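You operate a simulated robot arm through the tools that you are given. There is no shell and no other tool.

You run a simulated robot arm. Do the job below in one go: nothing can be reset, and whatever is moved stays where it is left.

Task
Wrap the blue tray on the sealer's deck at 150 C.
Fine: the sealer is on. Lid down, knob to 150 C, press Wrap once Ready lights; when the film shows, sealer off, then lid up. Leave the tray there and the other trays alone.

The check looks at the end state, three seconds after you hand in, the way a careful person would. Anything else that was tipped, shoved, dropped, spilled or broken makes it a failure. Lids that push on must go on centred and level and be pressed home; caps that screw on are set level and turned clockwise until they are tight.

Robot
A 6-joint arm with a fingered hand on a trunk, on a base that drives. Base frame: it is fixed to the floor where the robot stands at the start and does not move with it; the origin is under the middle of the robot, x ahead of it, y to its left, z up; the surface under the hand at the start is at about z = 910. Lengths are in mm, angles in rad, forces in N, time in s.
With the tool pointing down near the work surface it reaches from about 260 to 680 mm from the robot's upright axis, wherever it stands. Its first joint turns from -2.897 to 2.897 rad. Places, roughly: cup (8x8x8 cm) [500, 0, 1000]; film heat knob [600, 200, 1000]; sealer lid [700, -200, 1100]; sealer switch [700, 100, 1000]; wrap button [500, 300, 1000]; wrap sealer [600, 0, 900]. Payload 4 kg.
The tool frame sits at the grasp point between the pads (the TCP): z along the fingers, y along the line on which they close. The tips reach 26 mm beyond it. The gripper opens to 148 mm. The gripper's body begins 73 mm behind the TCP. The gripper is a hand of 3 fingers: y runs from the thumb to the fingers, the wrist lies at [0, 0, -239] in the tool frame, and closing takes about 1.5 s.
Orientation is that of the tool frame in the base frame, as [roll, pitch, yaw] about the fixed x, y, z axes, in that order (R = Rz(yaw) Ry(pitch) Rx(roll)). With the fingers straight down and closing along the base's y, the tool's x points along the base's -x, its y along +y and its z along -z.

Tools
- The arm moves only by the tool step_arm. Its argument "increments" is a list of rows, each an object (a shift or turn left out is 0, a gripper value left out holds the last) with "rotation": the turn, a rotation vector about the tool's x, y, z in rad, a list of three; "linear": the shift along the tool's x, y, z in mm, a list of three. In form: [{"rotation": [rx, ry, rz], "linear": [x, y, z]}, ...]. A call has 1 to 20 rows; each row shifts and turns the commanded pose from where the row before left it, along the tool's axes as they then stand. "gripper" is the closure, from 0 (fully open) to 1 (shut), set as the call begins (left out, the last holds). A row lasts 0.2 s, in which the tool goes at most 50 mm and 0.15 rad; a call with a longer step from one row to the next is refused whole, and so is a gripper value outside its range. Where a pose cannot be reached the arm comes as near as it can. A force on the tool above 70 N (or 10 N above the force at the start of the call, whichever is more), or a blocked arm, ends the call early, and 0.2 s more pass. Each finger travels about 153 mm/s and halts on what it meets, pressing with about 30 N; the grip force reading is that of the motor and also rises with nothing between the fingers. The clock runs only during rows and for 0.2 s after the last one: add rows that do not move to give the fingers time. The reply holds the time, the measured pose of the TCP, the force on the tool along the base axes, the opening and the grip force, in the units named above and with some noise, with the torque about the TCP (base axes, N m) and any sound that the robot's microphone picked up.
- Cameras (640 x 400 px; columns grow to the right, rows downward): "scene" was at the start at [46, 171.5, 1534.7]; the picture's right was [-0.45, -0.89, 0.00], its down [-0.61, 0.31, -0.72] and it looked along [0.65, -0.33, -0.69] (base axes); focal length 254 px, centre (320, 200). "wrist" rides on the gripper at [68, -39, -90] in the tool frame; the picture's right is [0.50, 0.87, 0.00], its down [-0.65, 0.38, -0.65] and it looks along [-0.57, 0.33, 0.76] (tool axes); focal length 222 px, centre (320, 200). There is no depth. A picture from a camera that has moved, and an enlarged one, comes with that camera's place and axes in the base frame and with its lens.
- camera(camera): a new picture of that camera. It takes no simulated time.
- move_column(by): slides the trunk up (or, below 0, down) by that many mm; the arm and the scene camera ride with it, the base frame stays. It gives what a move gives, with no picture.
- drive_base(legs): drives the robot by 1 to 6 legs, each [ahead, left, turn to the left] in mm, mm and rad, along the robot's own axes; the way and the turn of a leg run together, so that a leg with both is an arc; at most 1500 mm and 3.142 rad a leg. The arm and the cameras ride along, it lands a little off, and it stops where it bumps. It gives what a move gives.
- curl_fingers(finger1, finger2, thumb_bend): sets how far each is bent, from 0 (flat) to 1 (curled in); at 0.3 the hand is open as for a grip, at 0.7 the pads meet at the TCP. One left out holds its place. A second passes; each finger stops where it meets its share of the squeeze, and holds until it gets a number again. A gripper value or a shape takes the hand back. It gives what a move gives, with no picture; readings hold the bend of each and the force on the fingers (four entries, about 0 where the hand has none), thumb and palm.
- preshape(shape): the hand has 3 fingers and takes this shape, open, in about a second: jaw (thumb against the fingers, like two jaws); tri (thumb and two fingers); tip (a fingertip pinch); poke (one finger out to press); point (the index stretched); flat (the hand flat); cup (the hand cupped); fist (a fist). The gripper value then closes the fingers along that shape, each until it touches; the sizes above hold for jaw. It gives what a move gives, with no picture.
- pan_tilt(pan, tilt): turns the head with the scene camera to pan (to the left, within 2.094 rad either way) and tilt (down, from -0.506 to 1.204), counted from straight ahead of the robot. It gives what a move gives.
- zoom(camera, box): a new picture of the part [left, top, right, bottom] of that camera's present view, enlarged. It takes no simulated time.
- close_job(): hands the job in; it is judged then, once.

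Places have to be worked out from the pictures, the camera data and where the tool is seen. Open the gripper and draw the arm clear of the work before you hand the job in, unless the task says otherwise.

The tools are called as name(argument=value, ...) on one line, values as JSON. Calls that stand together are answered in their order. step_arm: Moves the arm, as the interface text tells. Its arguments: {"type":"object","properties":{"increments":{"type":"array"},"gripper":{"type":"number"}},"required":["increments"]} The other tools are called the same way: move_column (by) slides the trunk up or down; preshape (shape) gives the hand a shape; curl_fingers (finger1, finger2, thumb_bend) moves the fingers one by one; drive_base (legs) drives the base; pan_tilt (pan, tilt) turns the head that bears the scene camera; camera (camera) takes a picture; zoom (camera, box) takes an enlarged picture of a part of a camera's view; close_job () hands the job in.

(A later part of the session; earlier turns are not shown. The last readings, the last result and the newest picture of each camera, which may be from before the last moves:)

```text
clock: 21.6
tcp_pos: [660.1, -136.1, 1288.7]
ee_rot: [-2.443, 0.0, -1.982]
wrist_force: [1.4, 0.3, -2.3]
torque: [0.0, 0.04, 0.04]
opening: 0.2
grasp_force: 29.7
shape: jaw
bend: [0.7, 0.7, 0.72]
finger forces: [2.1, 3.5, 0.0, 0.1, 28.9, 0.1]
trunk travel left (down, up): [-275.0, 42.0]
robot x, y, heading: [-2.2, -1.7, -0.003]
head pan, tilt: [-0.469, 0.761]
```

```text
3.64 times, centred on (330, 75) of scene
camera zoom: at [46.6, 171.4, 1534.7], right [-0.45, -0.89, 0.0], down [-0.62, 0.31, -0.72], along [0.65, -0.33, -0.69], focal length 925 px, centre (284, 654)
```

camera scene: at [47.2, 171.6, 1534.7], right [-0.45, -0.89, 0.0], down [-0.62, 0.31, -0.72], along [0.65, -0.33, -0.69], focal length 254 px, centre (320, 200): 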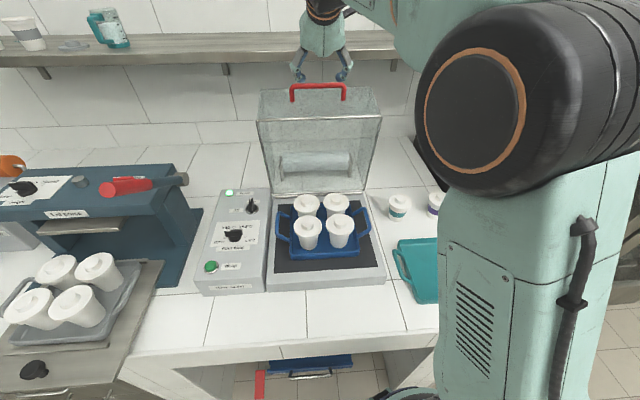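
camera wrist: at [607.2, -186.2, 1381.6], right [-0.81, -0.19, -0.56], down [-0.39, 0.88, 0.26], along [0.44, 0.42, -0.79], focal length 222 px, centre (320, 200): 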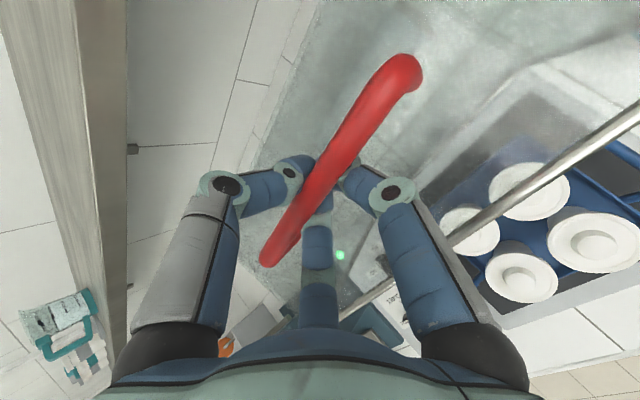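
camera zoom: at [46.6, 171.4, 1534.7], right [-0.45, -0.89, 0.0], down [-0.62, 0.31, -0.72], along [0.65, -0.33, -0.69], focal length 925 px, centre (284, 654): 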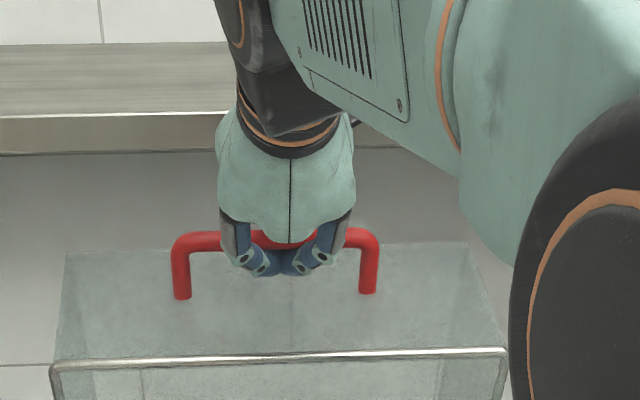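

The three fingers close as a tripod ring beneath the bar, but in this orientation the thumb knuckle would later hit the lid's front wall. Since the hand is three-fold symmetric, a 60° turn about the finger axis puts one digit on the near side and two on the far side; I'll open, back off and turn it.

step_arm(increments=[{}, {}, {}, {}, {}], gripper=0.45)

step_arm(increments=[{"linear": [0, 0, -25]}, {"linear": [0, 0, -25]}, {"linear": [0, 0, -25]}, {"rotation": [-0.0873, 0, 0]}, {"rotation": [-0.0873, 0, 0]}, {"rotation": [0, 0, 0.1496]}, {"rotation": [0, 0, 0.1496]}, {"rotation": [0, 0, 0.1496]}, {"rotation": [0, 0, 0.1496]}, {"rotation": [0, 0, 0.1496]}, {"rotation": [0, 0, 0.1496]}, {"rotation": [0, 0, 0.1496]}])

camera(camera="wrist")

zoom(camera="scene", box=[240, 0, 400, 130])

```text
clock: 22.8
tcp_pos: [660.8, -135.5, 1287.9]
ee_rot: [-2.442, 0.0, -1.982]
wrist_force: [0.0, 0.8, 0.2]
torque: [0.02, -0.01, 0.0]
opening: 80.7
grasp_force: 0.1
shape: jaw
bend: [0.34, 0.34, 0.7]
finger forces: [0.1, 0.1, 0.0, 0.0, 0.0, 0.1]
trunk travel left (down, up): [-275.0, 42.0]
robot x, y, heading: [1.0, -2.1, -0.0]
head pan, tilt: [-0.469, 0.761]
```

```text
clock: 25.4
tcp_pos: [617.1, -115.8, 1349.4]
ee_rot: [-2.859, 0.451, -2.968]
wrist_force: [0.1, -0.4, 0.0]
torque: [0.03, 0.02, 0.0]
opening: 81.0
grasp_force: 0.0
shape: jaw
bend: [0.34, 0.34, 0.7]
finger forces: [0.0, 0.0, 0.0, 0.1, 0.0, 0.1]
trunk travel left (down, up): [-275.0, 42.0]
robot x, y, heading: [1.7, 2.2, -0.003]
head pan, tilt: [-0.469, 0.761]
```

```text
taken
camera wrist: at [517.0, -145.9, 1404.9], right [-0.48, 0.76, -0.43], down [0.26, 0.6, 0.76], along [0.83, 0.25, -0.49], focal length 222 px, centre (320, 200)
```

wrist: 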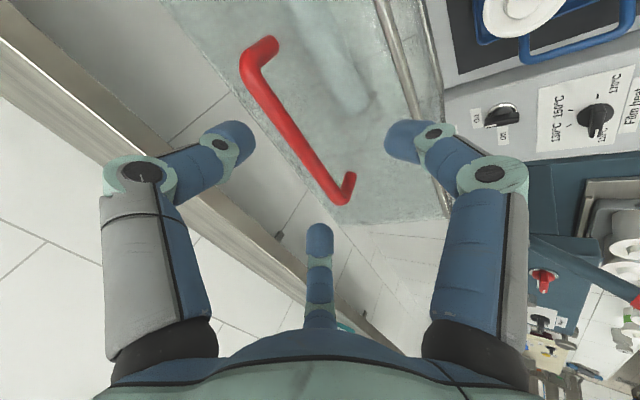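

```text
3.08 times, centred on (320, 65) of scene
camera zoom: at [46.0, 171.5, 1534.7], right [-0.45, -0.89, 0.0], down [-0.61, 0.31, -0.72], along [0.65, -0.33, -0.69], focal length 783 px, centre (320, 615)
```

zoom: 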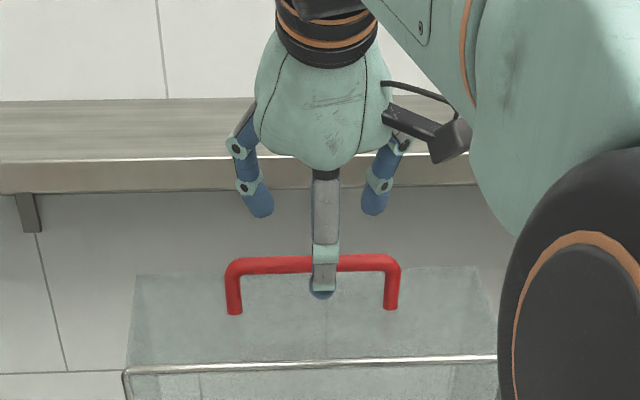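

One digit is now on the near side and two on the far side, bar centred between. I'll narrow to 0.6, shift 24 mm to line up, and advance most of the way, then check.

step_arm(increments=[{"linear": [-20.8, -11.9, 0]}, {}, {"linear": [0, 0, 20]}, {"linear": [0, 0, 20]}, {"linear": [0, 0, 10]}], gripper=0.6)

camera(camera="wrist")

zoom(camera="scene", box=[240, 0, 400, 130])

```text
clock: 26.6
tcp_pos: [660.4, -134.8, 1315.8]
ee_rot: [-2.86, 0.45, -2.965]
wrist_force: [-0.3, -0.1, 0.1]
torque: [-0.04, 0.02, -0.01]
opening: 59.5
grasp_force: 0.0
shape: jaw
bend: [0.77, 0.77, 0.7]
finger forces: [0.1, 0.0, 0.0, 0.0, 0.0, 0.1]
trunk travel left (down, up): [-275.0, 42.0]
robot x, y, heading: [1.5, -1.2, -0.005]
head pan, tilt: [-0.469, 0.761]
```

```text
taken
camera wrist: at [560.3, -163.7, 1373.6], right [-0.49, 0.76, -0.43], down [0.26, 0.6, 0.76], along [0.83, 0.25, -0.49], focal length 222 px, centre (320, 200)
```

wrist: 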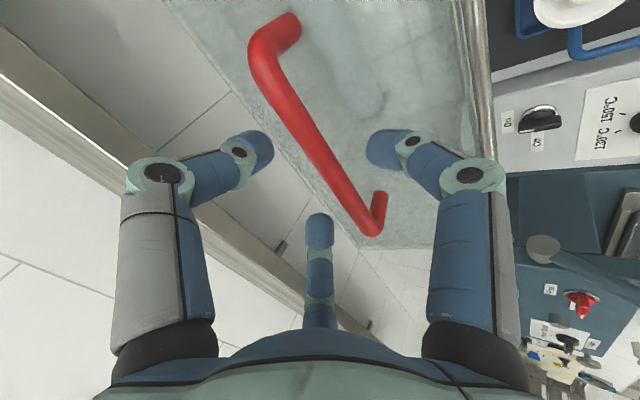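

```text
3.08 times, centred on (320, 65) of scene
camera zoom: at [46.1, 171.4, 1534.7], right [-0.45, -0.89, 0.0], down [-0.62, 0.31, -0.72], along [0.65, -0.33, -0.69], focal length 783 px, centre (320, 615)
```

zoom: 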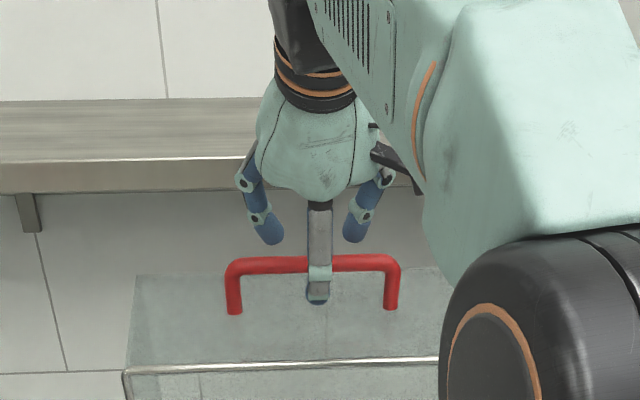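

The bar lies between the near digit and the two far ones, at about 34 mm ahead and q≈+7.5 mm. Advancing 28 mm and then closing.

step_arm(increments=[{"linear": [0, 0, 10]}, {"linear": [0, 0, 10]}, {"linear": [0, 0, 8]}])

step_arm(increments=[{}, {}, {}, {}, {}], gripper=1.0)

camera(camera="wrist")

zoom(camera="scene", box=[240, 0, 400, 130])

```text
clock: 27.4
tcp_pos: [673.3, -139.6, 1291.7]
ee_rot: [-2.861, 0.45, -2.964]
wrist_force: [-0.1, 0.5, 0.5]
torque: [-0.01, 0.0, 0.01]
opening: 59.5
grasp_force: 0.2
shape: jaw
bend: [0.77, 0.77, 0.7]
finger forces: [0.0, 0.0, 0.0, 0.0, 0.1, 0.1]
trunk travel left (down, up): [-275.0, 42.0]
robot x, y, heading: [0.6, 1.7, 0.0]
head pan, tilt: [-0.469, 0.761]
```

```text
clock: 28.6
tcp_pos: [671.9, -139.1, 1291.0]
ee_rot: [-2.86, 0.45, -2.963]
wrist_force: [0.7, -1.9, 0.0]
torque: [-0.02, -0.03, 0.05]
opening: 0.0
grasp_force: 30.0
shape: jaw
bend: [0.7, 0.7, 0.7]
finger forces: [0.0, 0.0, 0.1, 0.0, 1.2, 0.0]
trunk travel left (down, up): [-275.0, 42.0]
robot x, y, heading: [-0.2, 0.1, -0.001]
head pan, tilt: [-0.469, 0.761]
```

```text
taken
camera wrist: at [573.1, -169.6, 1348.8], right [-0.49, 0.76, -0.43], down [0.26, 0.6, 0.76], along [0.83, 0.25, -0.49], focal length 222 px, centre (320, 200)
```

wrist: 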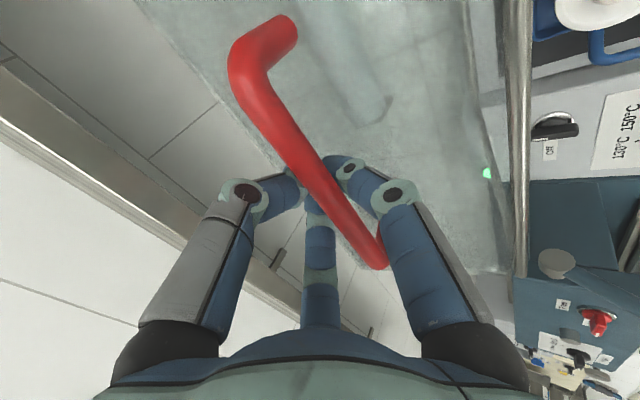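

```text
3.08 times, centred on (320, 65) of scene
camera zoom: at [46.2, 171.3, 1534.8], right [-0.45, -0.89, 0.0], down [-0.62, 0.31, -0.72], along [0.65, -0.33, -0.69], focal length 783 px, centre (320, 615)
```

zoom: 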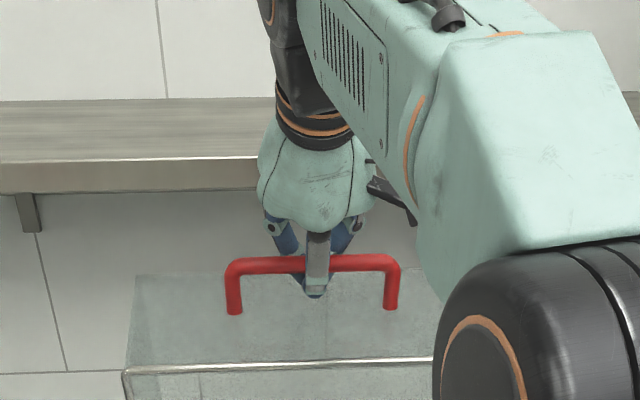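

The ring is closed around the bar (opening 0, bar caged with slight slack). Now I'll pull the lid through the first 20° of its arc about the hinge (n=643, z=931, radius ≈356), pitching the hand slightly as it goes.

step_arm(increments=[{"linear": [11.57, 6.62, -7.92], "rotation": [-0.0054, 0.0095, 0]}, {"linear": [11.57, 6.62, -7.92], "rotation": [-0.0054, 0.0095, 0]}, {"linear": [12.25, 7.0, -6.46], "rotation": [-0.0054, 0.0095, 0]}, {"linear": [12.25, 7.0, -6.46], "rotation": [-0.0054, 0.0095, 0]}, {"linear": [12.8, 7.32, -4.85], "rotation": [-0.0054, 0.0095, 0]}, {"linear": [12.8, 7.32, -4.85], "rotation": [-0.0054, 0.0095, 0]}, {"linear": [13.2, 7.55, -3.25], "rotation": [-0.0054, 0.0095, 0]}, {"linear": [13.2, 7.55, -3.25], "rotation": [-0.0054, 0.0095, 0]}])

camera(camera="scene")

camera(camera="wrist")

```text
clock: 30.4
tcp_pos: [560.0, -91.4, 1278.7]
ee_rot: [-2.911, 0.377, -2.985]
wrist_force: [0.5, -3.1, -1.7]
torque: [-0.04, -0.05, 0.05]
opening: 0.0
grasp_force: 29.6
shape: jaw
bend: [0.7, 0.7, 0.7]
finger forces: [0.0, 0.1, 0.0, 0.0, 1.5, 0.0]
trunk travel left (down, up): [-275.0, 42.0]
robot x, y, heading: [-1.9, -0.6, -0.0]
head pan, tilt: [-0.469, 0.761]
```

```text
taken
camera scene: at [46.3, 170.9, 1534.8], right [-0.45, -0.89, 0.0], down [-0.62, 0.31, -0.72], along [0.65, -0.33, -0.69], focal length 254 px, centre (320, 200)
```

scene: 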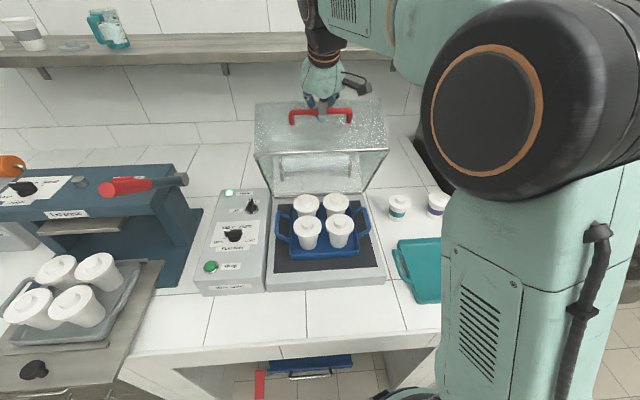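

```text
taken
camera wrist: at [464.3, -123.6, 1343.1], right [-0.52, 0.77, -0.37], down [0.32, 0.57, 0.75], along [0.79, 0.27, -0.55], focal length 222 px, centre (320, 200)
```

wrist: 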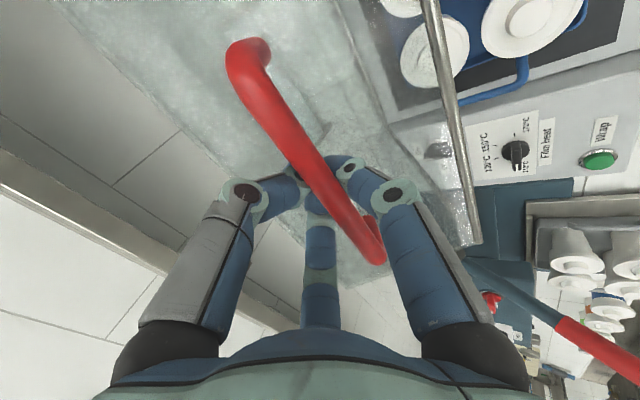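

The lid follows nicely with only a few newtons. Continuing the arc through the next 20°.

step_arm(increments=[{"linear": [13.45, 7.7, -1.6], "rotation": [-0.0054, 0.0095, 0]}, {"linear": [13.45, 7.7, -1.6], "rotation": [-0.0054, 0.0095, 0]}, {"linear": [13.45, 7.7, 0.15], "rotation": [-0.0054, 0.0095, 0]}, {"linear": [13.45, 7.7, 0.15], "rotation": [-0.0054, 0.0095, 0]}, {"linear": [13.4, 7.67, 1.8], "rotation": [-0.0054, 0.0095, 0]}, {"linear": [13.4, 7.67, 1.8], "rotation": [-0.0054, 0.0095, 0]}, {"linear": [13.15, 7.52, 3.5], "rotation": [-0.0054, 0.0095, 0]}, {"linear": [13.15, 7.52, 3.5], "rotation": [-0.0054, 0.0095, 0]}])

camera(camera="scene")

camera(camera="wrist")

```text
clock: 32.2
tcp_pos: [457.1, -47.0, 1222.3]
ee_rot: [-2.959, 0.303, -3.002]
wrist_force: [1.9, -0.1, -0.9]
torque: [0.01, -0.01, 0.03]
opening: 0.0
grasp_force: 30.2
shape: jaw
bend: [0.7, 0.7, 0.7]
finger forces: [0.0, 0.1, 0.1, 0.0, 1.6, 0.0]
trunk travel left (down, up): [-275.0, 42.0]
robot x, y, heading: [-2.5, 1.3, 0.004]
head pan, tilt: [-0.469, 0.761]
```

```text
taken
camera scene: at [46.3, 171.8, 1534.7], right [-0.45, -0.89, 0.0], down [-0.62, 0.31, -0.72], along [0.65, -0.33, -0.69], focal length 254 px, centre (320, 200)
```

scene: 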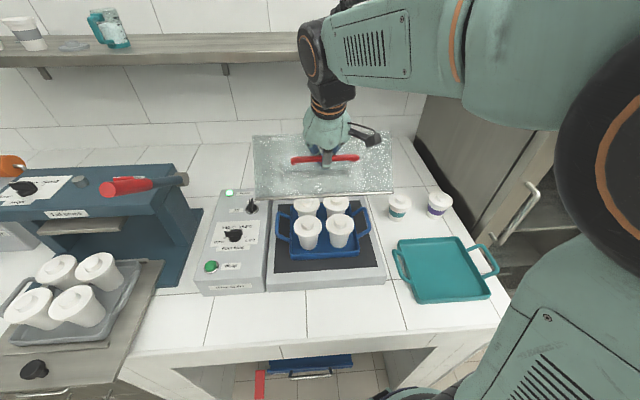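

```text
taken
camera wrist: at [367.7, -82.1, 1293.2], right [-0.55, 0.78, -0.3], down [0.38, 0.55, 0.74], along [0.75, 0.29, -0.6], focal length 222 px, centre (320, 200)
```

wrist: 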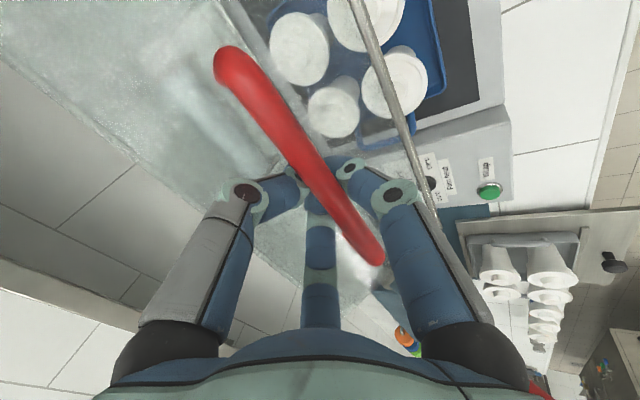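

On track (hand at the predicted arc point, forces ~2 N). Continuing the next 20°.

step_arm(increments=[{"linear": [12.7, 7.25, 5.1], "rotation": [-0.0054, 0.0095, 0]}, {"linear": [12.7, 7.25, 5.1], "rotation": [-0.0054, 0.0095, 0]}, {"linear": [12.2, 6.96, 6.65], "rotation": [-0.0054, 0.0095, 0]}, {"linear": [12.2, 6.96, 6.65], "rotation": [-0.0054, 0.0095, 0]}, {"linear": [11.45, 6.55, 8.15], "rotation": [-0.0054, 0.0095, 0]}, {"linear": [11.45, 6.55, 8.15], "rotation": [-0.0054, 0.0095, 0]}, {"linear": [10.65, 6.1, 9.6], "rotation": [-0.0054, 0.0095, 0]}, {"linear": [10.65, 6.1, 9.6], "rotation": [-0.0054, 0.0095, 0]}])

camera(camera="scene")

camera(camera="wrist")

```text
clock: 34.0
tcp_pos: [379.9, -11.5, 1135.1]
ee_rot: [-3.007, 0.229, -3.014]
wrist_force: [0.4, -0.1, -0.6]
torque: [0.0, 0.0, -0.01]
opening: 0.0
grasp_force: 29.7
shape: jaw
bend: [0.7, 0.7, 0.7]
finger forces: [0.0, 0.1, 0.0, 0.1, 0.8, 0.0]
trunk travel left (down, up): [-275.0, 42.0]
robot x, y, heading: [1.6, 0.2, -0.001]
head pan, tilt: [-0.469, 0.761]
```

```text
taken
camera scene: at [46.1, 171.4, 1534.7], right [-0.45, -0.89, 0.0], down [-0.61, 0.31, -0.72], along [0.65, -0.33, -0.69], focal length 254 px, centre (320, 200)
```

scene: 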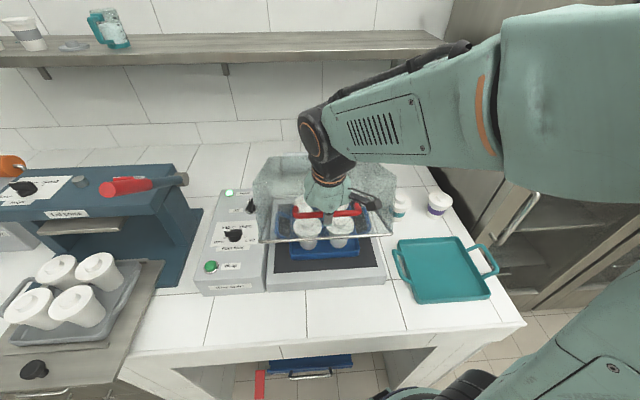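

```text
taken
camera wrist: at [297.3, -48.6, 1210.4], right [-0.57, 0.79, -0.23], down [0.44, 0.52, 0.73], along [0.7, 0.31, -0.64], focal length 222 px, centre (320, 200)
```

wrist: 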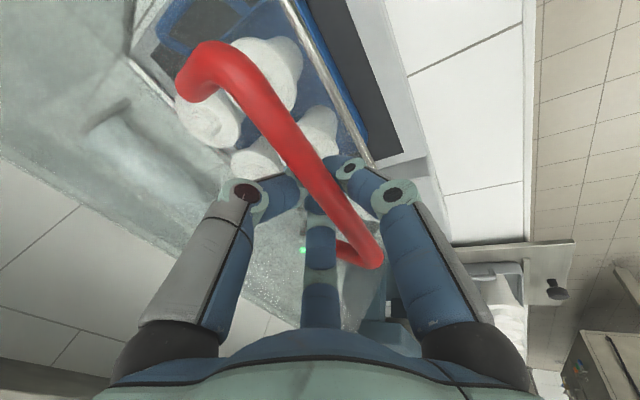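

Still on the arc. I'll lower the next 15° and check the lid and hand clearances before the last bit.

step_arm(increments=[{"linear": [9.7, 5.5, 10.8], "rotation": [-0.0054, 0.0095, 0]}, {"linear": [9.7, 5.5, 10.8], "rotation": [-0.0054, 0.0095, 0]}, {"linear": [8.6, 4.9, 12.0], "rotation": [-0.0054, 0.0095, 0]}, {"linear": [8.6, 4.9, 12.0], "rotation": [-0.0054, 0.0095, 0]}, {"linear": [7.4, 4.2, 13.0], "rotation": [-0.0054, 0.0095, 0]}, {"linear": [7.4, 4.2, 13.0], "rotation": [-0.0054, 0.0095, 0]}])

camera(camera="scene")

camera(camera="wrist")

```text
clock: 35.4
tcp_pos: [341.5, 3.5, 1049.9]
ee_rot: [-3.04, 0.173, -3.022]
wrist_force: [1.3, -0.5, 0.2]
torque: [0.01, 0.04, -0.03]
opening: 0.0
grasp_force: 29.4
shape: jaw
bend: [0.7, 0.7, 0.7]
finger forces: [0.0, 0.0, 0.0, 0.0, 0.2, 0.0]
trunk travel left (down, up): [-275.0, 42.0]
robot x, y, heading: [0.3, -2.2, -0.001]
head pan, tilt: [-0.469, 0.761]
```

```text
taken
camera scene: at [46.3, 171.6, 1534.7], right [-0.45, -0.89, 0.0], down [-0.62, 0.31, -0.72], along [0.65, -0.33, -0.69], focal length 254 px, centre (320, 200)
```

scene: 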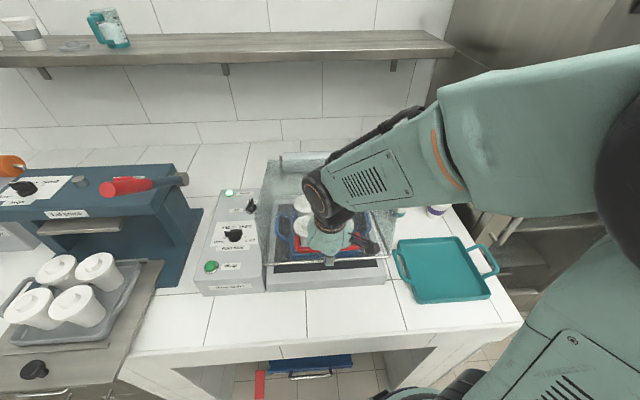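

```text
taken
camera wrist: at [263.6, -35.8, 1129.7], right [-0.58, 0.8, -0.17], down [0.48, 0.5, 0.72], along [0.66, 0.33, -0.68], focal length 222 px, centre (320, 200)
```

wrist: 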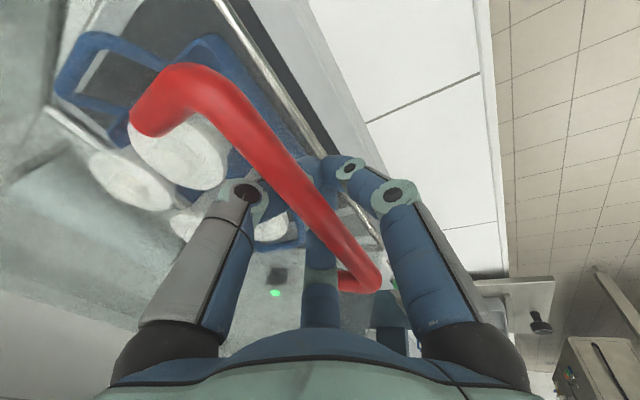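

Nearly down. I'll lower the last 5°, watching the contact force.

step_arm(increments=[{"linear": [6.15, 3.5, 13.85], "rotation": [-0.0054, 0.0095, 0]}, {"linear": [5.5, 3.1, 13.0], "rotation": [-0.0054, 0.0095, 0]}])

zoom(camera="scene", box=[230, 140, 420, 300])

camera(camera="wrist")

```text
clock: 36.0
tcp_pos: [334.2, 4.1, 1020.3]
ee_rot: [-3.051, 0.152, -3.023]
wrist_force: [-0.9, 0.1, 1.4]
torque: [0.0, 0.02, -0.01]
opening: 0.0
grasp_force: 29.5
shape: jaw
bend: [0.7, 0.7, 0.7]
finger forces: [0.0, 0.0, 0.1, 0.0, 0.3, 0.0]
trunk travel left (down, up): [-275.0, 42.0]
robot x, y, heading: [2.5, -2.4, 0.0]
head pan, tilt: [-0.469, 0.761]
```

```text
2.50 times, centred on (325, 220) of scene
camera zoom: at [46.2, 171.5, 1534.7], right [-0.45, -0.89, 0.0], down [-0.62, 0.31, -0.72], along [0.65, -0.33, -0.69], focal length 636 px, centre (308, 150)
```

zoom: 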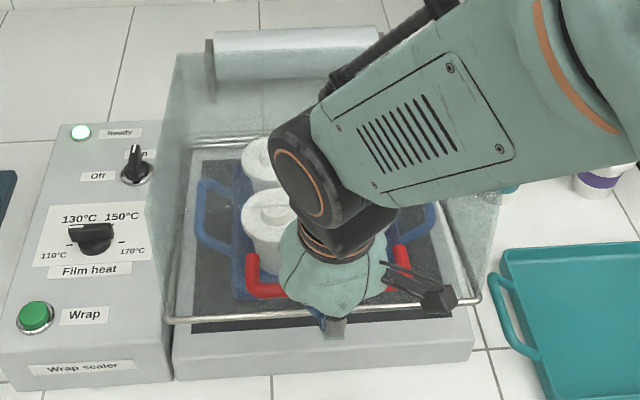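

```text
taken
camera wrist: at [257.0, -36.0, 1101.2], right [-0.58, 0.8, -0.15], down [0.5, 0.5, 0.71], along [0.64, 0.34, -0.69], focal length 222 px, centre (320, 200)
```

wrist: 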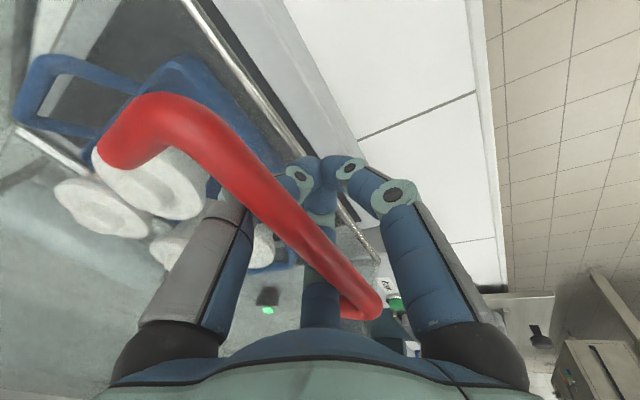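

The hand has gone further than the bar (the bar now sits nearer the palm), so the lid's hinge is stiff and it may still be a few mm open. I'll open the fingers moderately and withdraw upward, then look.

step_arm(increments=[{}, {}, {}, {}], gripper=0.5)

camera(camera="wrist")

zoom(camera="scene", box=[230, 140, 420, 300])

```text
clock: 37.0
tcp_pos: [332.1, 4.2, 1021.2]
ee_rot: [-3.053, 0.153, -3.022]
wrist_force: [-5.2, 0.3, 0.1]
torque: [-0.01, 0.02, 0.0]
opening: 72.0
grasp_force: 0.0
shape: jaw
bend: [0.36, 0.38, 0.7]
finger forces: [0.0, 3.1, 0.1, 0.0, 2.3, 0.1]
trunk travel left (down, up): [-275.0, 42.0]
robot x, y, heading: [3.2, 1.5, 0.001]
head pan, tilt: [-0.469, 0.761]
```

```text
taken
camera wrist: at [256.0, -35.8, 1101.4], right [-0.58, 0.8, -0.15], down [0.5, 0.5, 0.71], along [0.64, 0.34, -0.69], focal length 222 px, centre (320, 200)
```

wrist: 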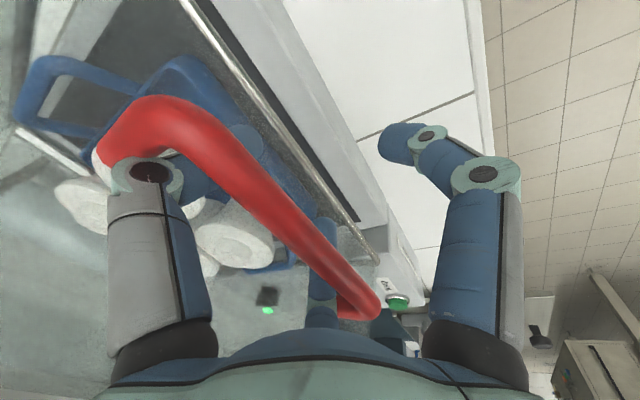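

```text
2.50 times, centred on (325, 220) of scene
camera zoom: at [45.1, 171.7, 1534.7], right [-0.45, -0.89, 0.0], down [-0.61, 0.31, -0.72], along [0.65, -0.33, -0.69], focal length 636 px, centre (308, 150)
```

zoom: 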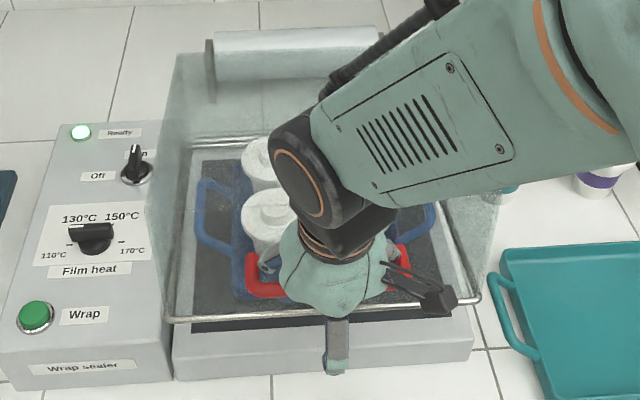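

The far fingers lightly touch the lid wall, so I'll narrow to 0.62 and withdraw straight back along the fingers.

step_arm(increments=[{}, {}, {"linear": [0, 0, -15]}, {"linear": [0, 0, -20]}, {"linear": [0, 0, -25]}, {"linear": [0, 0, -30]}, {"linear": [0, 0, -30]}, {"linear": [0, 0, -30]}], gripper=0.62)

camera(camera="scene")

camera(camera="wrist")

```text
clock: 38.1
tcp_pos: [343.4, 1.0, 1055.6]
ee_rot: [-3.049, 0.169, -3.016]
wrist_force: [49.1, -24.3, -25.2]
torque: [1.15, 0.94, 1.23]
opening: 0.0
grasp_force: 29.8
shape: jaw
bend: [0.7, 0.83, 0.77]
finger forces: [0.0, 0.1, 0.1, 0.0, 61.0, 0.0]
trunk travel left (down, up): [-275.0, 42.0]
robot x, y, heading: [1.2, -2.6, -0.001]
head pan, tilt: [-0.469, 0.761]
stopped in row 5: the force on the tool passed its limit at 83 N (the readings are from after the stop); the commanded pose is now the measured one
```

```text
taken
camera scene: at [57.1, 166.3, 1534.7], right [-0.45, -0.89, 0.0], down [-0.62, 0.31, -0.72], along [0.64, -0.33, -0.69], focal length 254 px, centre (320, 200)
```

scene: 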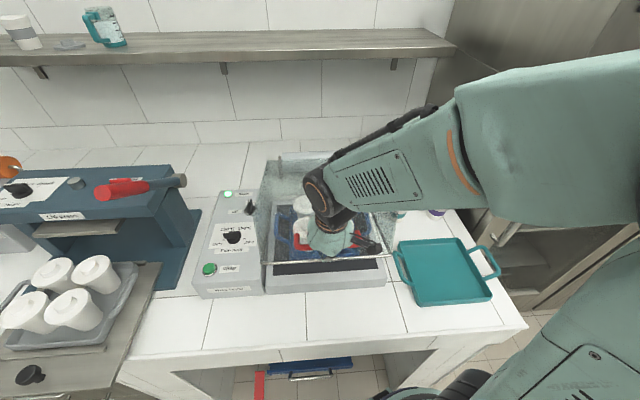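

```text
taken
camera wrist: at [265.8, -39.1, 1135.4], right [-0.58, 0.8, -0.16], down [0.48, 0.5, 0.72], along [0.65, 0.34, -0.68], focal length 222 px, centre (320, 200)
```

wrist: 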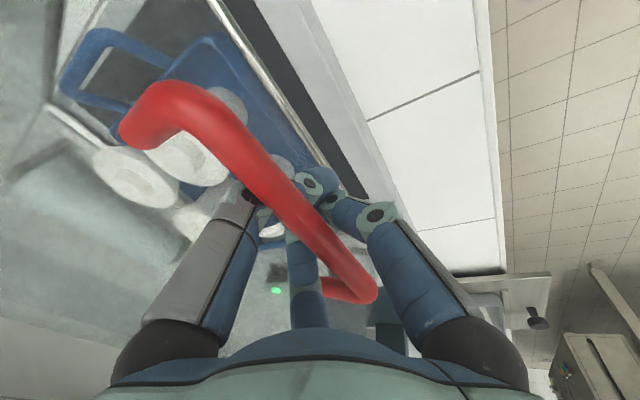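

The 0.62 command closed fully around the bar, so the pull went into the lid; the call stopped itself at 83 N. I'll release by opening the hand in place, with no arm motion, and check.

step_arm(increments=[{}, {}, {}, {}, {}], gripper=0.3)

camera(camera="wrist")

zoom(camera="scene", box=[230, 140, 420, 300])

```text
clock: 39.3
tcp_pos: [333.7, 4.9, 1058.0]
ee_rot: [-3.049, 0.168, -3.019]
wrist_force: [-3.2, -2.6, 0.7]
torque: [-0.03, -0.03, -0.07]
opening: 100.5
grasp_force: 0.1
shape: jaw
bend: [0.28, 0.33, 0.74]
finger forces: [0.1, 5.7, 0.0, 0.0, 1.7, 0.1]
trunk travel left (down, up): [-275.0, 42.0]
robot x, y, heading: [-1.0, 0.6, 0.0]
head pan, tilt: [-0.469, 0.761]
```

```text
taken
camera wrist: at [255.2, -35.0, 1137.1], right [-0.58, 0.8, -0.16], down [0.49, 0.5, 0.72], along [0.65, 0.34, -0.68], focal length 222 px, centre (320, 200)
```

wrist: 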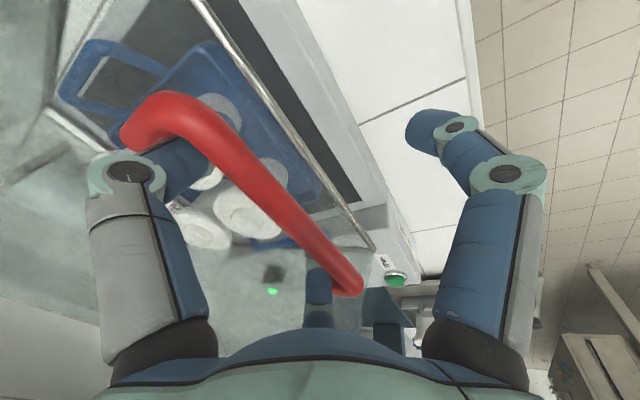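

```text
2.50 times, centred on (325, 220) of scene
camera zoom: at [46.5, 170.5, 1534.8], right [-0.45, -0.89, 0.0], down [-0.61, 0.31, -0.72], along [0.65, -0.33, -0.69], focal length 636 px, centre (308, 150)
```

zoom: 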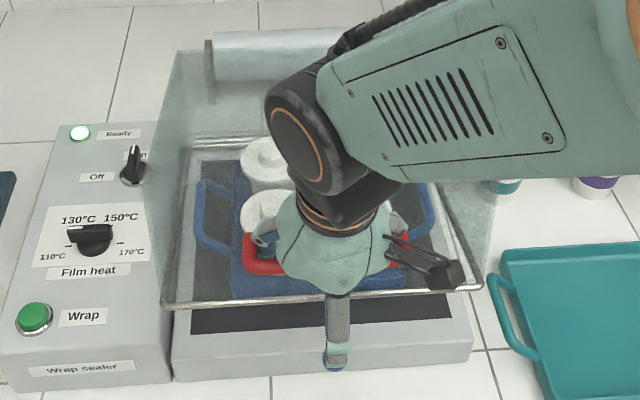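

The hand is open again and loads are small; the friction hinge leaves the lid slightly ajar. I'll inspect how the far fingers sit between bar and wall before withdrawing.

zoom(camera="wrist", box=[80, 70, 400, 340])

zoom(camera="scene", box=[290, 190, 370, 260])

```text
1.48 times, centred on (240, 205) of wrist
camera zoom: at [255.2, -35.0, 1137.1], right [-0.58, 0.8, -0.16], down [0.49, 0.5, 0.72], along [0.65, 0.34, -0.68], focal length 329 px, centre (438, 193)
```

zoom: 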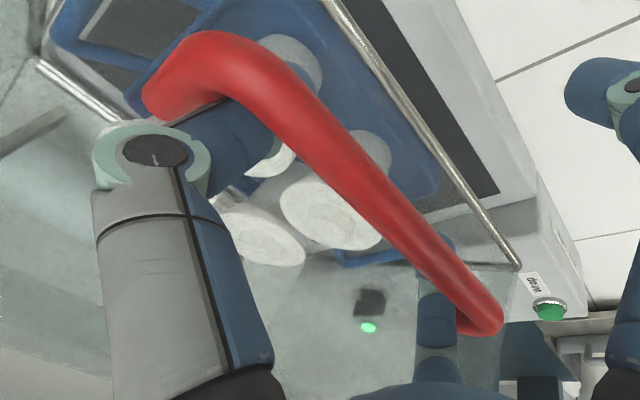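

```text
5.71 times, centred on (330, 225) of scene
camera zoom: at [46.5, 170.5, 1534.8], right [-0.45, -0.89, 0.0], down [-0.61, 0.31, -0.72], along [0.65, -0.33, -0.69], focal length 1454 px, centre (263, 57)
```

zoom: 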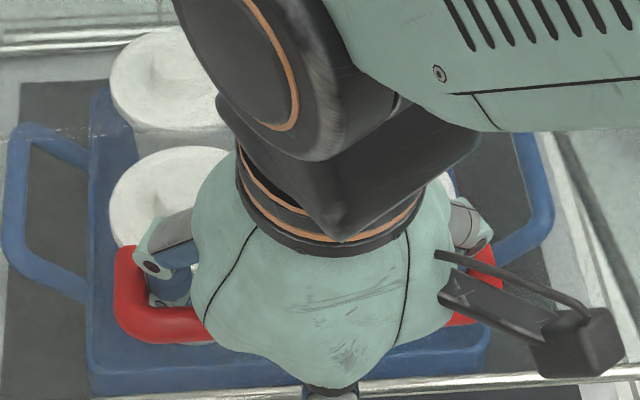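

The far knuckles sit close to the handle posts and wall. I'll shift the hand 6 mm toward the lid so the bar is clear of the far tips, then raise only 20 mm and check the force.

step_arm(increments=[{"linear": [-5.2, -3.0, 0]}, {"linear": [0, 0, -7]}, {"linear": [0, 0, -7]}, {"linear": [0, 0, -6]}])

camera(camera="wrist")

```text
clock: 40.3
tcp_pos: [335.8, 3.5, 1078.9]
ee_rot: [-3.049, 0.168, -3.017]
wrist_force: [0.2, -1.5, 0.3]
torque: [0.03, -0.07, -0.02]
opening: 103.0
grasp_force: 0.1
shape: jaw
bend: [0.28, 0.29, 0.74]
finger forces: [0.1, 1.3, 0.0, 0.0, 0.1, 0.1]
trunk travel left (down, up): [-275.0, 42.0]
robot x, y, heading: [-0.1, -3.8, -0.002]
head pan, tilt: [-0.469, 0.761]
```

```text
taken
camera wrist: at [257.5, -35.3, 1158.8], right [-0.58, 0.8, -0.16], down [0.49, 0.5, 0.72], along [0.65, 0.34, -0.68], focal length 222 px, centre (320, 200)
```

wrist: 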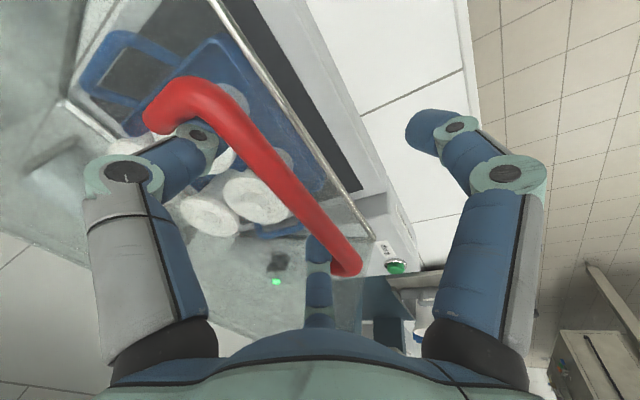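

Forces are near zero. I'll shift 8 mm more toward the lid for tip clearance and continue raising in small steps.

step_arm(increments=[{"linear": [-6.9, -4.0, 0]}, {"linear": [0, 0, -8]}, {"linear": [0, 0, -8]}, {"linear": [0, 0, -8]}])

camera(camera="wrist")

zoom(camera="scene", box=[230, 140, 420, 300])

```text
clock: 41.3
tcp_pos: [339.0, 3.7, 1102.0]
ee_rot: [-3.049, 0.165, -3.018]
wrist_force: [-0.7, 0.4, 0.0]
torque: [0.04, -0.01, 0.02]
opening: 103.3
grasp_force: 0.2
shape: jaw
bend: [0.28, 0.28, 0.74]
finger forces: [0.0, 0.0, 0.0, 0.1, 0.1, 0.1]
trunk travel left (down, up): [-275.0, 42.0]
robot x, y, heading: [-0.8, -1.0, -0.008]
head pan, tilt: [-0.469, 0.761]
```

```text
taken
camera wrist: at [260.8, -36.5, 1182.7], right [-0.58, 0.8, -0.16], down [0.49, 0.5, 0.72], along [0.65, 0.34, -0.68], focal length 222 px, centre (320, 200)
```

wrist: 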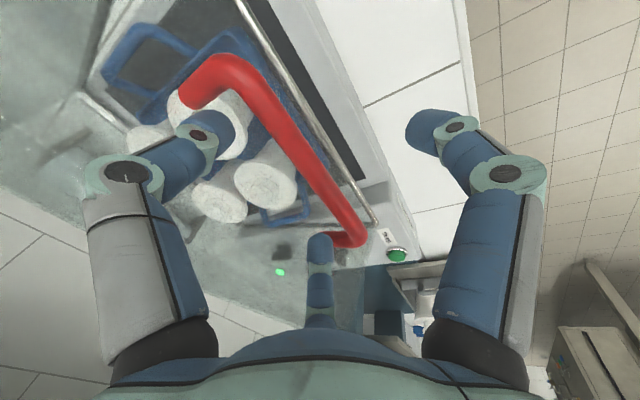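

```text
2.50 times, centred on (325, 220) of scene
camera zoom: at [46.9, 171.0, 1534.7], right [-0.45, -0.89, 0.0], down [-0.61, 0.31, -0.72], along [0.65, -0.33, -0.69], focal length 636 px, centre (308, 150)
```

zoom: 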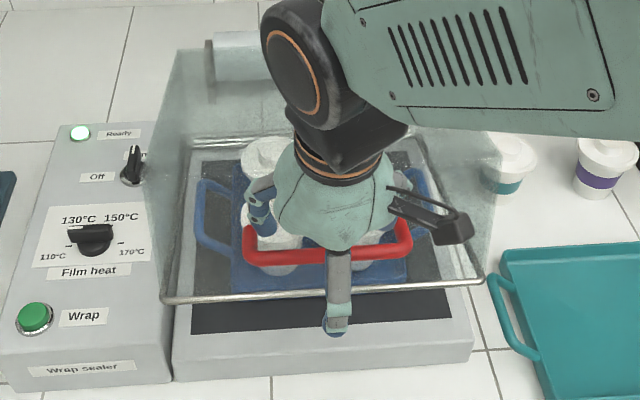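

Free of the handle. I'll raise 100 mm, close the hand into a compact fist-tip, and then press on the lid's top near its front edge to bring it home.

step_arm(increments=[{"linear": [0, 0, -25]}, {"linear": [0, 0, -25]}, {"linear": [0, 0, -25]}, {"linear": [0, 0, -25]}])

step_arm(increments=[{}, {}, {}, {}, {}], gripper=1.0)

camera(camera="scene")

camera(camera="wrist")

```text
clock: 42.3
tcp_pos: [320.9, 11.1, 1203.1]
ee_rot: [-3.049, 0.165, -3.018]
wrist_force: [0.4, -0.4, 1.1]
torque: [0.0, 0.01, 0.04]
opening: 103.5
grasp_force: 0.1
shape: jaw
bend: [0.28, 0.28, 0.74]
finger forces: [0.0, 0.0, 0.1, 0.1, 0.0, 0.1]
trunk travel left (down, up): [-275.0, 42.0]
robot x, y, heading: [-1.9, 2.3, 0.0]
head pan, tilt: [-0.469, 0.761]
```

```text
clock: 43.5
tcp_pos: [321.1, 10.2, 1202.4]
ee_rot: [-3.047, 0.166, -3.018]
wrist_force: [1.1, 0.4, 0.6]
torque: [-0.01, 0.07, 0.04]
opening: 0.1
grasp_force: 29.5
shape: jaw
bend: [0.7, 0.7, 0.7]
finger forces: [0.0, 0.0, 0.0, 0.0, 0.1, 0.0]
trunk travel left (down, up): [-275.0, 42.0]
robot x, y, heading: [-0.1, -1.9, 0.002]
head pan, tilt: [-0.469, 0.761]
```

```text
taken
camera scene: at [47.1, 171.0, 1534.7], right [-0.45, -0.89, 0.0], down [-0.61, 0.31, -0.72], along [0.65, -0.33, -0.69], focal length 254 px, centre (320, 200)
```

scene: 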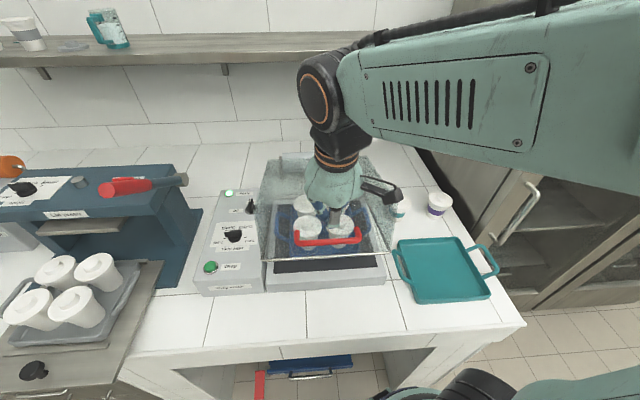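

```text
taken
camera wrist: at [243.5, -29.3, 1282.1], right [-0.58, 0.8, -0.16], down [0.49, 0.5, 0.72], along [0.65, 0.34, -0.68], focal length 222 px, centre (320, 200)
```

wrist: 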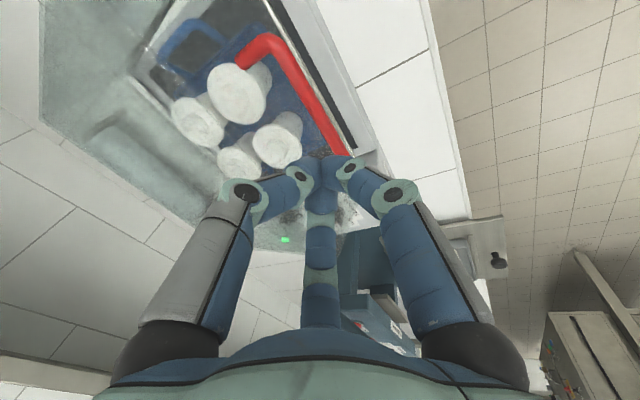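

Moving over the lid's front top (about (396,-17)) and starting to descend toward first contact.

step_arm(increments=[{"linear": [-35, -17.6, 7.6]}, {"linear": [-35, -17.6, 7.6]}, {"linear": [2.5, 1.37, 14.7]}, {"linear": [2.5, 1.37, 14.7]}])

zoom(camera="scene", box=[230, 140, 420, 300])

```text
clock: 44.5
tcp_pos: [396.3, -19.4, 1171.6]
ee_rot: [-3.049, 0.166, -3.02]
wrist_force: [1.1, -0.2, 0.7]
torque: [-0.02, 0.05, 0.01]
opening: 0.0
grasp_force: 30.4
shape: jaw
bend: [0.7, 0.7, 0.7]
finger forces: [0.0, 0.0, 0.0, 0.1, 0.0, 0.0]
trunk travel left (down, up): [-275.0, 42.0]
robot x, y, heading: [1.5, 0.1, -0.007]
head pan, tilt: [-0.469, 0.761]
```

```text
2.50 times, centred on (325, 220) of scene
camera zoom: at [47.7, 170.9, 1534.7], right [-0.45, -0.89, 0.0], down [-0.61, 0.31, -0.72], along [0.65, -0.33, -0.69], focal length 636 px, centre (308, 150)
```

zoom: 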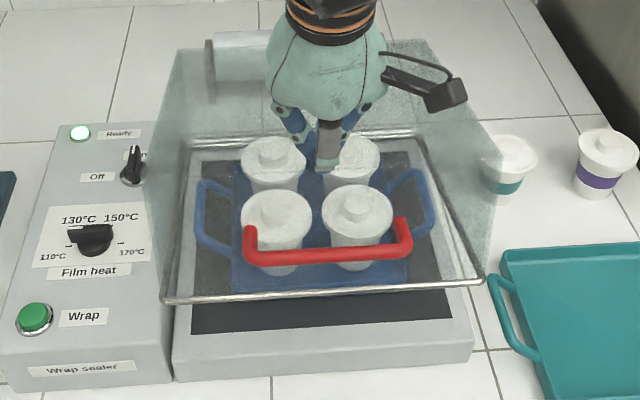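

The lid's front rim is still raised a few centimetres. Descending in 7 mm steps to press it down, checking force.

step_arm(increments=[{"linear": [1.17, 0.64, 6.87]}, {"linear": [1.17, 0.64, 6.87]}, {"linear": [1.17, 0.64, 6.87]}, {"linear": [1.17, 0.64, 6.87]}])

step_arm(increments=[{"linear": [1.17, 0.64, 6.87]}, {"linear": [1.17, 0.64, 6.87]}])

zoom(camera="scene", box=[230, 140, 420, 300])

```text
clock: 45.5
tcp_pos: [386.9, -14.8, 1145.6]
ee_rot: [-3.047, 0.167, -3.016]
wrist_force: [-42.6, 17.1, 31.4]
torque: [0.64, 1.43, 0.13]
opening: 0.0
grasp_force: 30.1
shape: jaw
bend: [0.7, 0.7, 0.7]
finger forces: [64.5, 0.1, 0.1, 0.0, 0.1, 0.0]
trunk travel left (down, up): [-275.0, 42.0]
robot x, y, heading: [-1.0, 0.8, -0.003]
head pan, tilt: [-0.469, 0.761]
```

```text
clock: 46.1
tcp_pos: [386.6, -15.1, 1129.3]
ee_rot: [-3.045, 0.164, -3.017]
wrist_force: [-39.1, 17.7, 21.7]
torque: [0.81, 1.89, 0.1]
opening: 0.1
grasp_force: 30.7
shape: jaw
bend: [0.64, 0.72, 0.77]
finger forces: [57.9, 0.1, 0.1, 0.0, 0.1, 0.0]
trunk travel left (down, up): [-275.0, 42.0]
robot x, y, heading: [0.5, 0.8, -0.001]
head pan, tilt: [-0.469, 0.761]
```

```text
2.50 times, centred on (325, 220) of scene
camera zoom: at [39.2, 174.1, 1534.6], right [-0.45, -0.89, 0.0], down [-0.61, 0.31, -0.73], along [0.65, -0.33, -0.69], focal length 636 px, centre (308, 150)
```

zoom: 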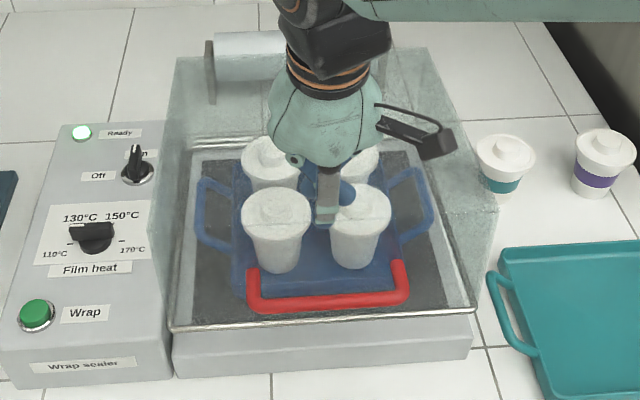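

The lid went down, but I was pressing right on its front edge with a sideways load. I'll lift off 45 mm and check how closed the lid is.

step_arm(increments=[{"linear": [-1.17, -0.64, -6.87]}, {"linear": [-3.3, -1.8, -19.6]}, {"linear": [-3.3, -1.8, -19.6]}])

zoom(camera="scene", box=[230, 140, 420, 300])

camera(camera="wrist")

```text
clock: 46.9
tcp_pos: [398.8, -19.0, 1176.1]
ee_rot: [-3.047, 0.17, -3.018]
wrist_force: [0.7, 0.0, 0.1]
torque: [0.04, -0.04, -0.03]
opening: 0.0
grasp_force: 29.7
shape: jaw
bend: [0.7, 0.72, 0.78]
finger forces: [0.0, 0.0, 0.0, 0.0, 0.0, 0.0]
trunk travel left (down, up): [-275.0, 42.0]
robot x, y, heading: [-0.5, -1.1, -0.002]
head pan, tilt: [-0.469, 0.761]
```

```text
2.50 times, centred on (325, 220) of scene
camera zoom: at [47.9, 170.4, 1534.6], right [-0.45, -0.89, 0.0], down [-0.61, 0.31, -0.72], along [0.65, -0.33, -0.69], focal length 636 px, centre (308, 150)
```

zoom: 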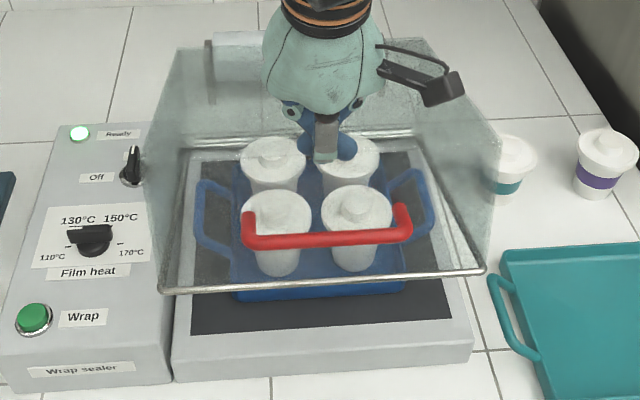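

```text
taken
camera wrist: at [320.0, -57.6, 1255.9], right [-0.58, 0.8, -0.16], down [0.48, 0.5, 0.72], along [0.65, 0.34, -0.68], focal length 222 px, centre (320, 200)
```

wrist: 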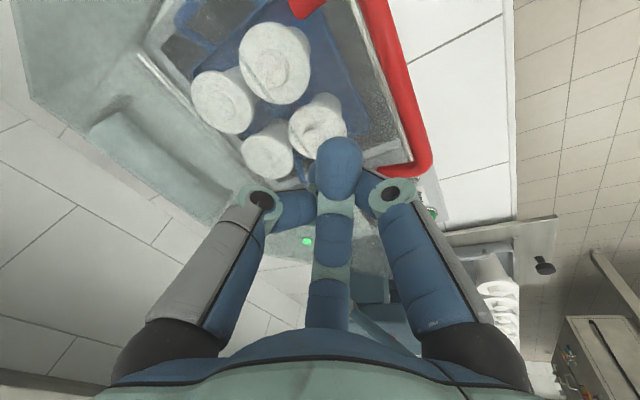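

Lifting dragged the lid edge up by friction (the fingertips had been wedged against the front edge, not on top). I'll raise, go ~50 mm deeper over the flat top, and press there instead.

step_arm(increments=[{"linear": [-3.3, -1.8, -19.6]}, {"linear": [-3.3, -1.8, -19.6]}, {}, {}], gripper=0.6)

step_arm(increments=[{"linear": [-22.1, -12.8, 5]}, {"linear": [-22.1, -12.8, 5]}, {}, {}, {}], gripper=1.0)

zoom(camera="scene", box=[230, 120, 420, 300])

camera(camera="wrist")

```text
clock: 47.9
tcp_pos: [393.6, -16.8, 1216.2]
ee_rot: [-3.048, 0.165, -3.018]
wrist_force: [0.2, -0.4, 0.5]
torque: [0.02, 0.0, 0.01]
opening: 58.8
grasp_force: 0.1
shape: jaw
bend: [0.77, 0.77, 0.7]
finger forces: [0.1, 0.0, 0.0, 0.0, 0.0, 0.1]
trunk travel left (down, up): [-275.0, 42.0]
robot x, y, heading: [-1.7, -2.0, -0.002]
head pan, tilt: [-0.469, 0.761]
```

```text
clock: 49.1
tcp_pos: [443.0, -36.5, 1213.6]
ee_rot: [-3.048, 0.165, -3.017]
wrist_force: [0.7, 0.9, -0.4]
torque: [0.03, 0.01, -0.02]
opening: 0.1
grasp_force: 30.0
shape: jaw
bend: [0.7, 0.7, 0.7]
finger forces: [0.1, 0.0, 0.1, 0.0, 0.0, 0.0]
trunk travel left (down, up): [-275.0, 42.0]
robot x, y, heading: [-4.0, 3.5, -0.001]
head pan, tilt: [-0.469, 0.761]
```

```text
2.22 times, centred on (325, 210) of scene
camera zoom: at [47.0, 171.0, 1534.7], right [-0.45, -0.89, 0.0], down [-0.61, 0.31, -0.72], along [0.65, -0.33, -0.69], focal length 566 px, centre (309, 178)
```

zoom: 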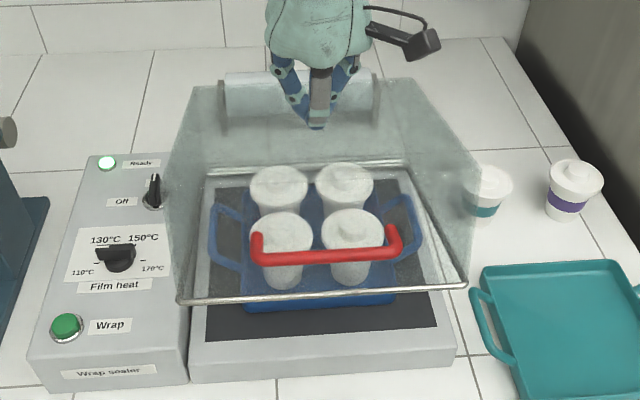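

```text
taken
camera wrist: at [365.6, -76.7, 1294.2], right [-0.58, 0.8, -0.16], down [0.49, 0.5, 0.72], along [0.65, 0.34, -0.68], focal length 222 px, centre (320, 200)
```

wrist: 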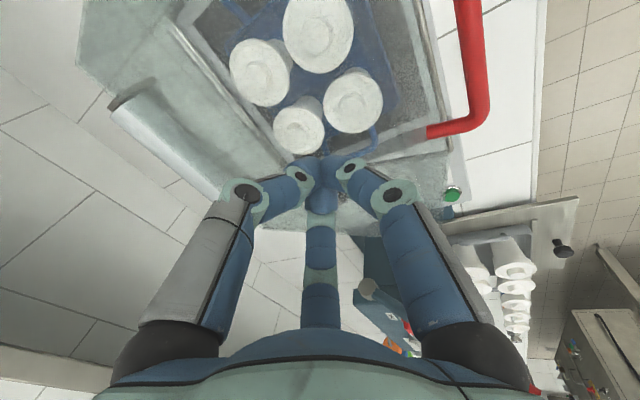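

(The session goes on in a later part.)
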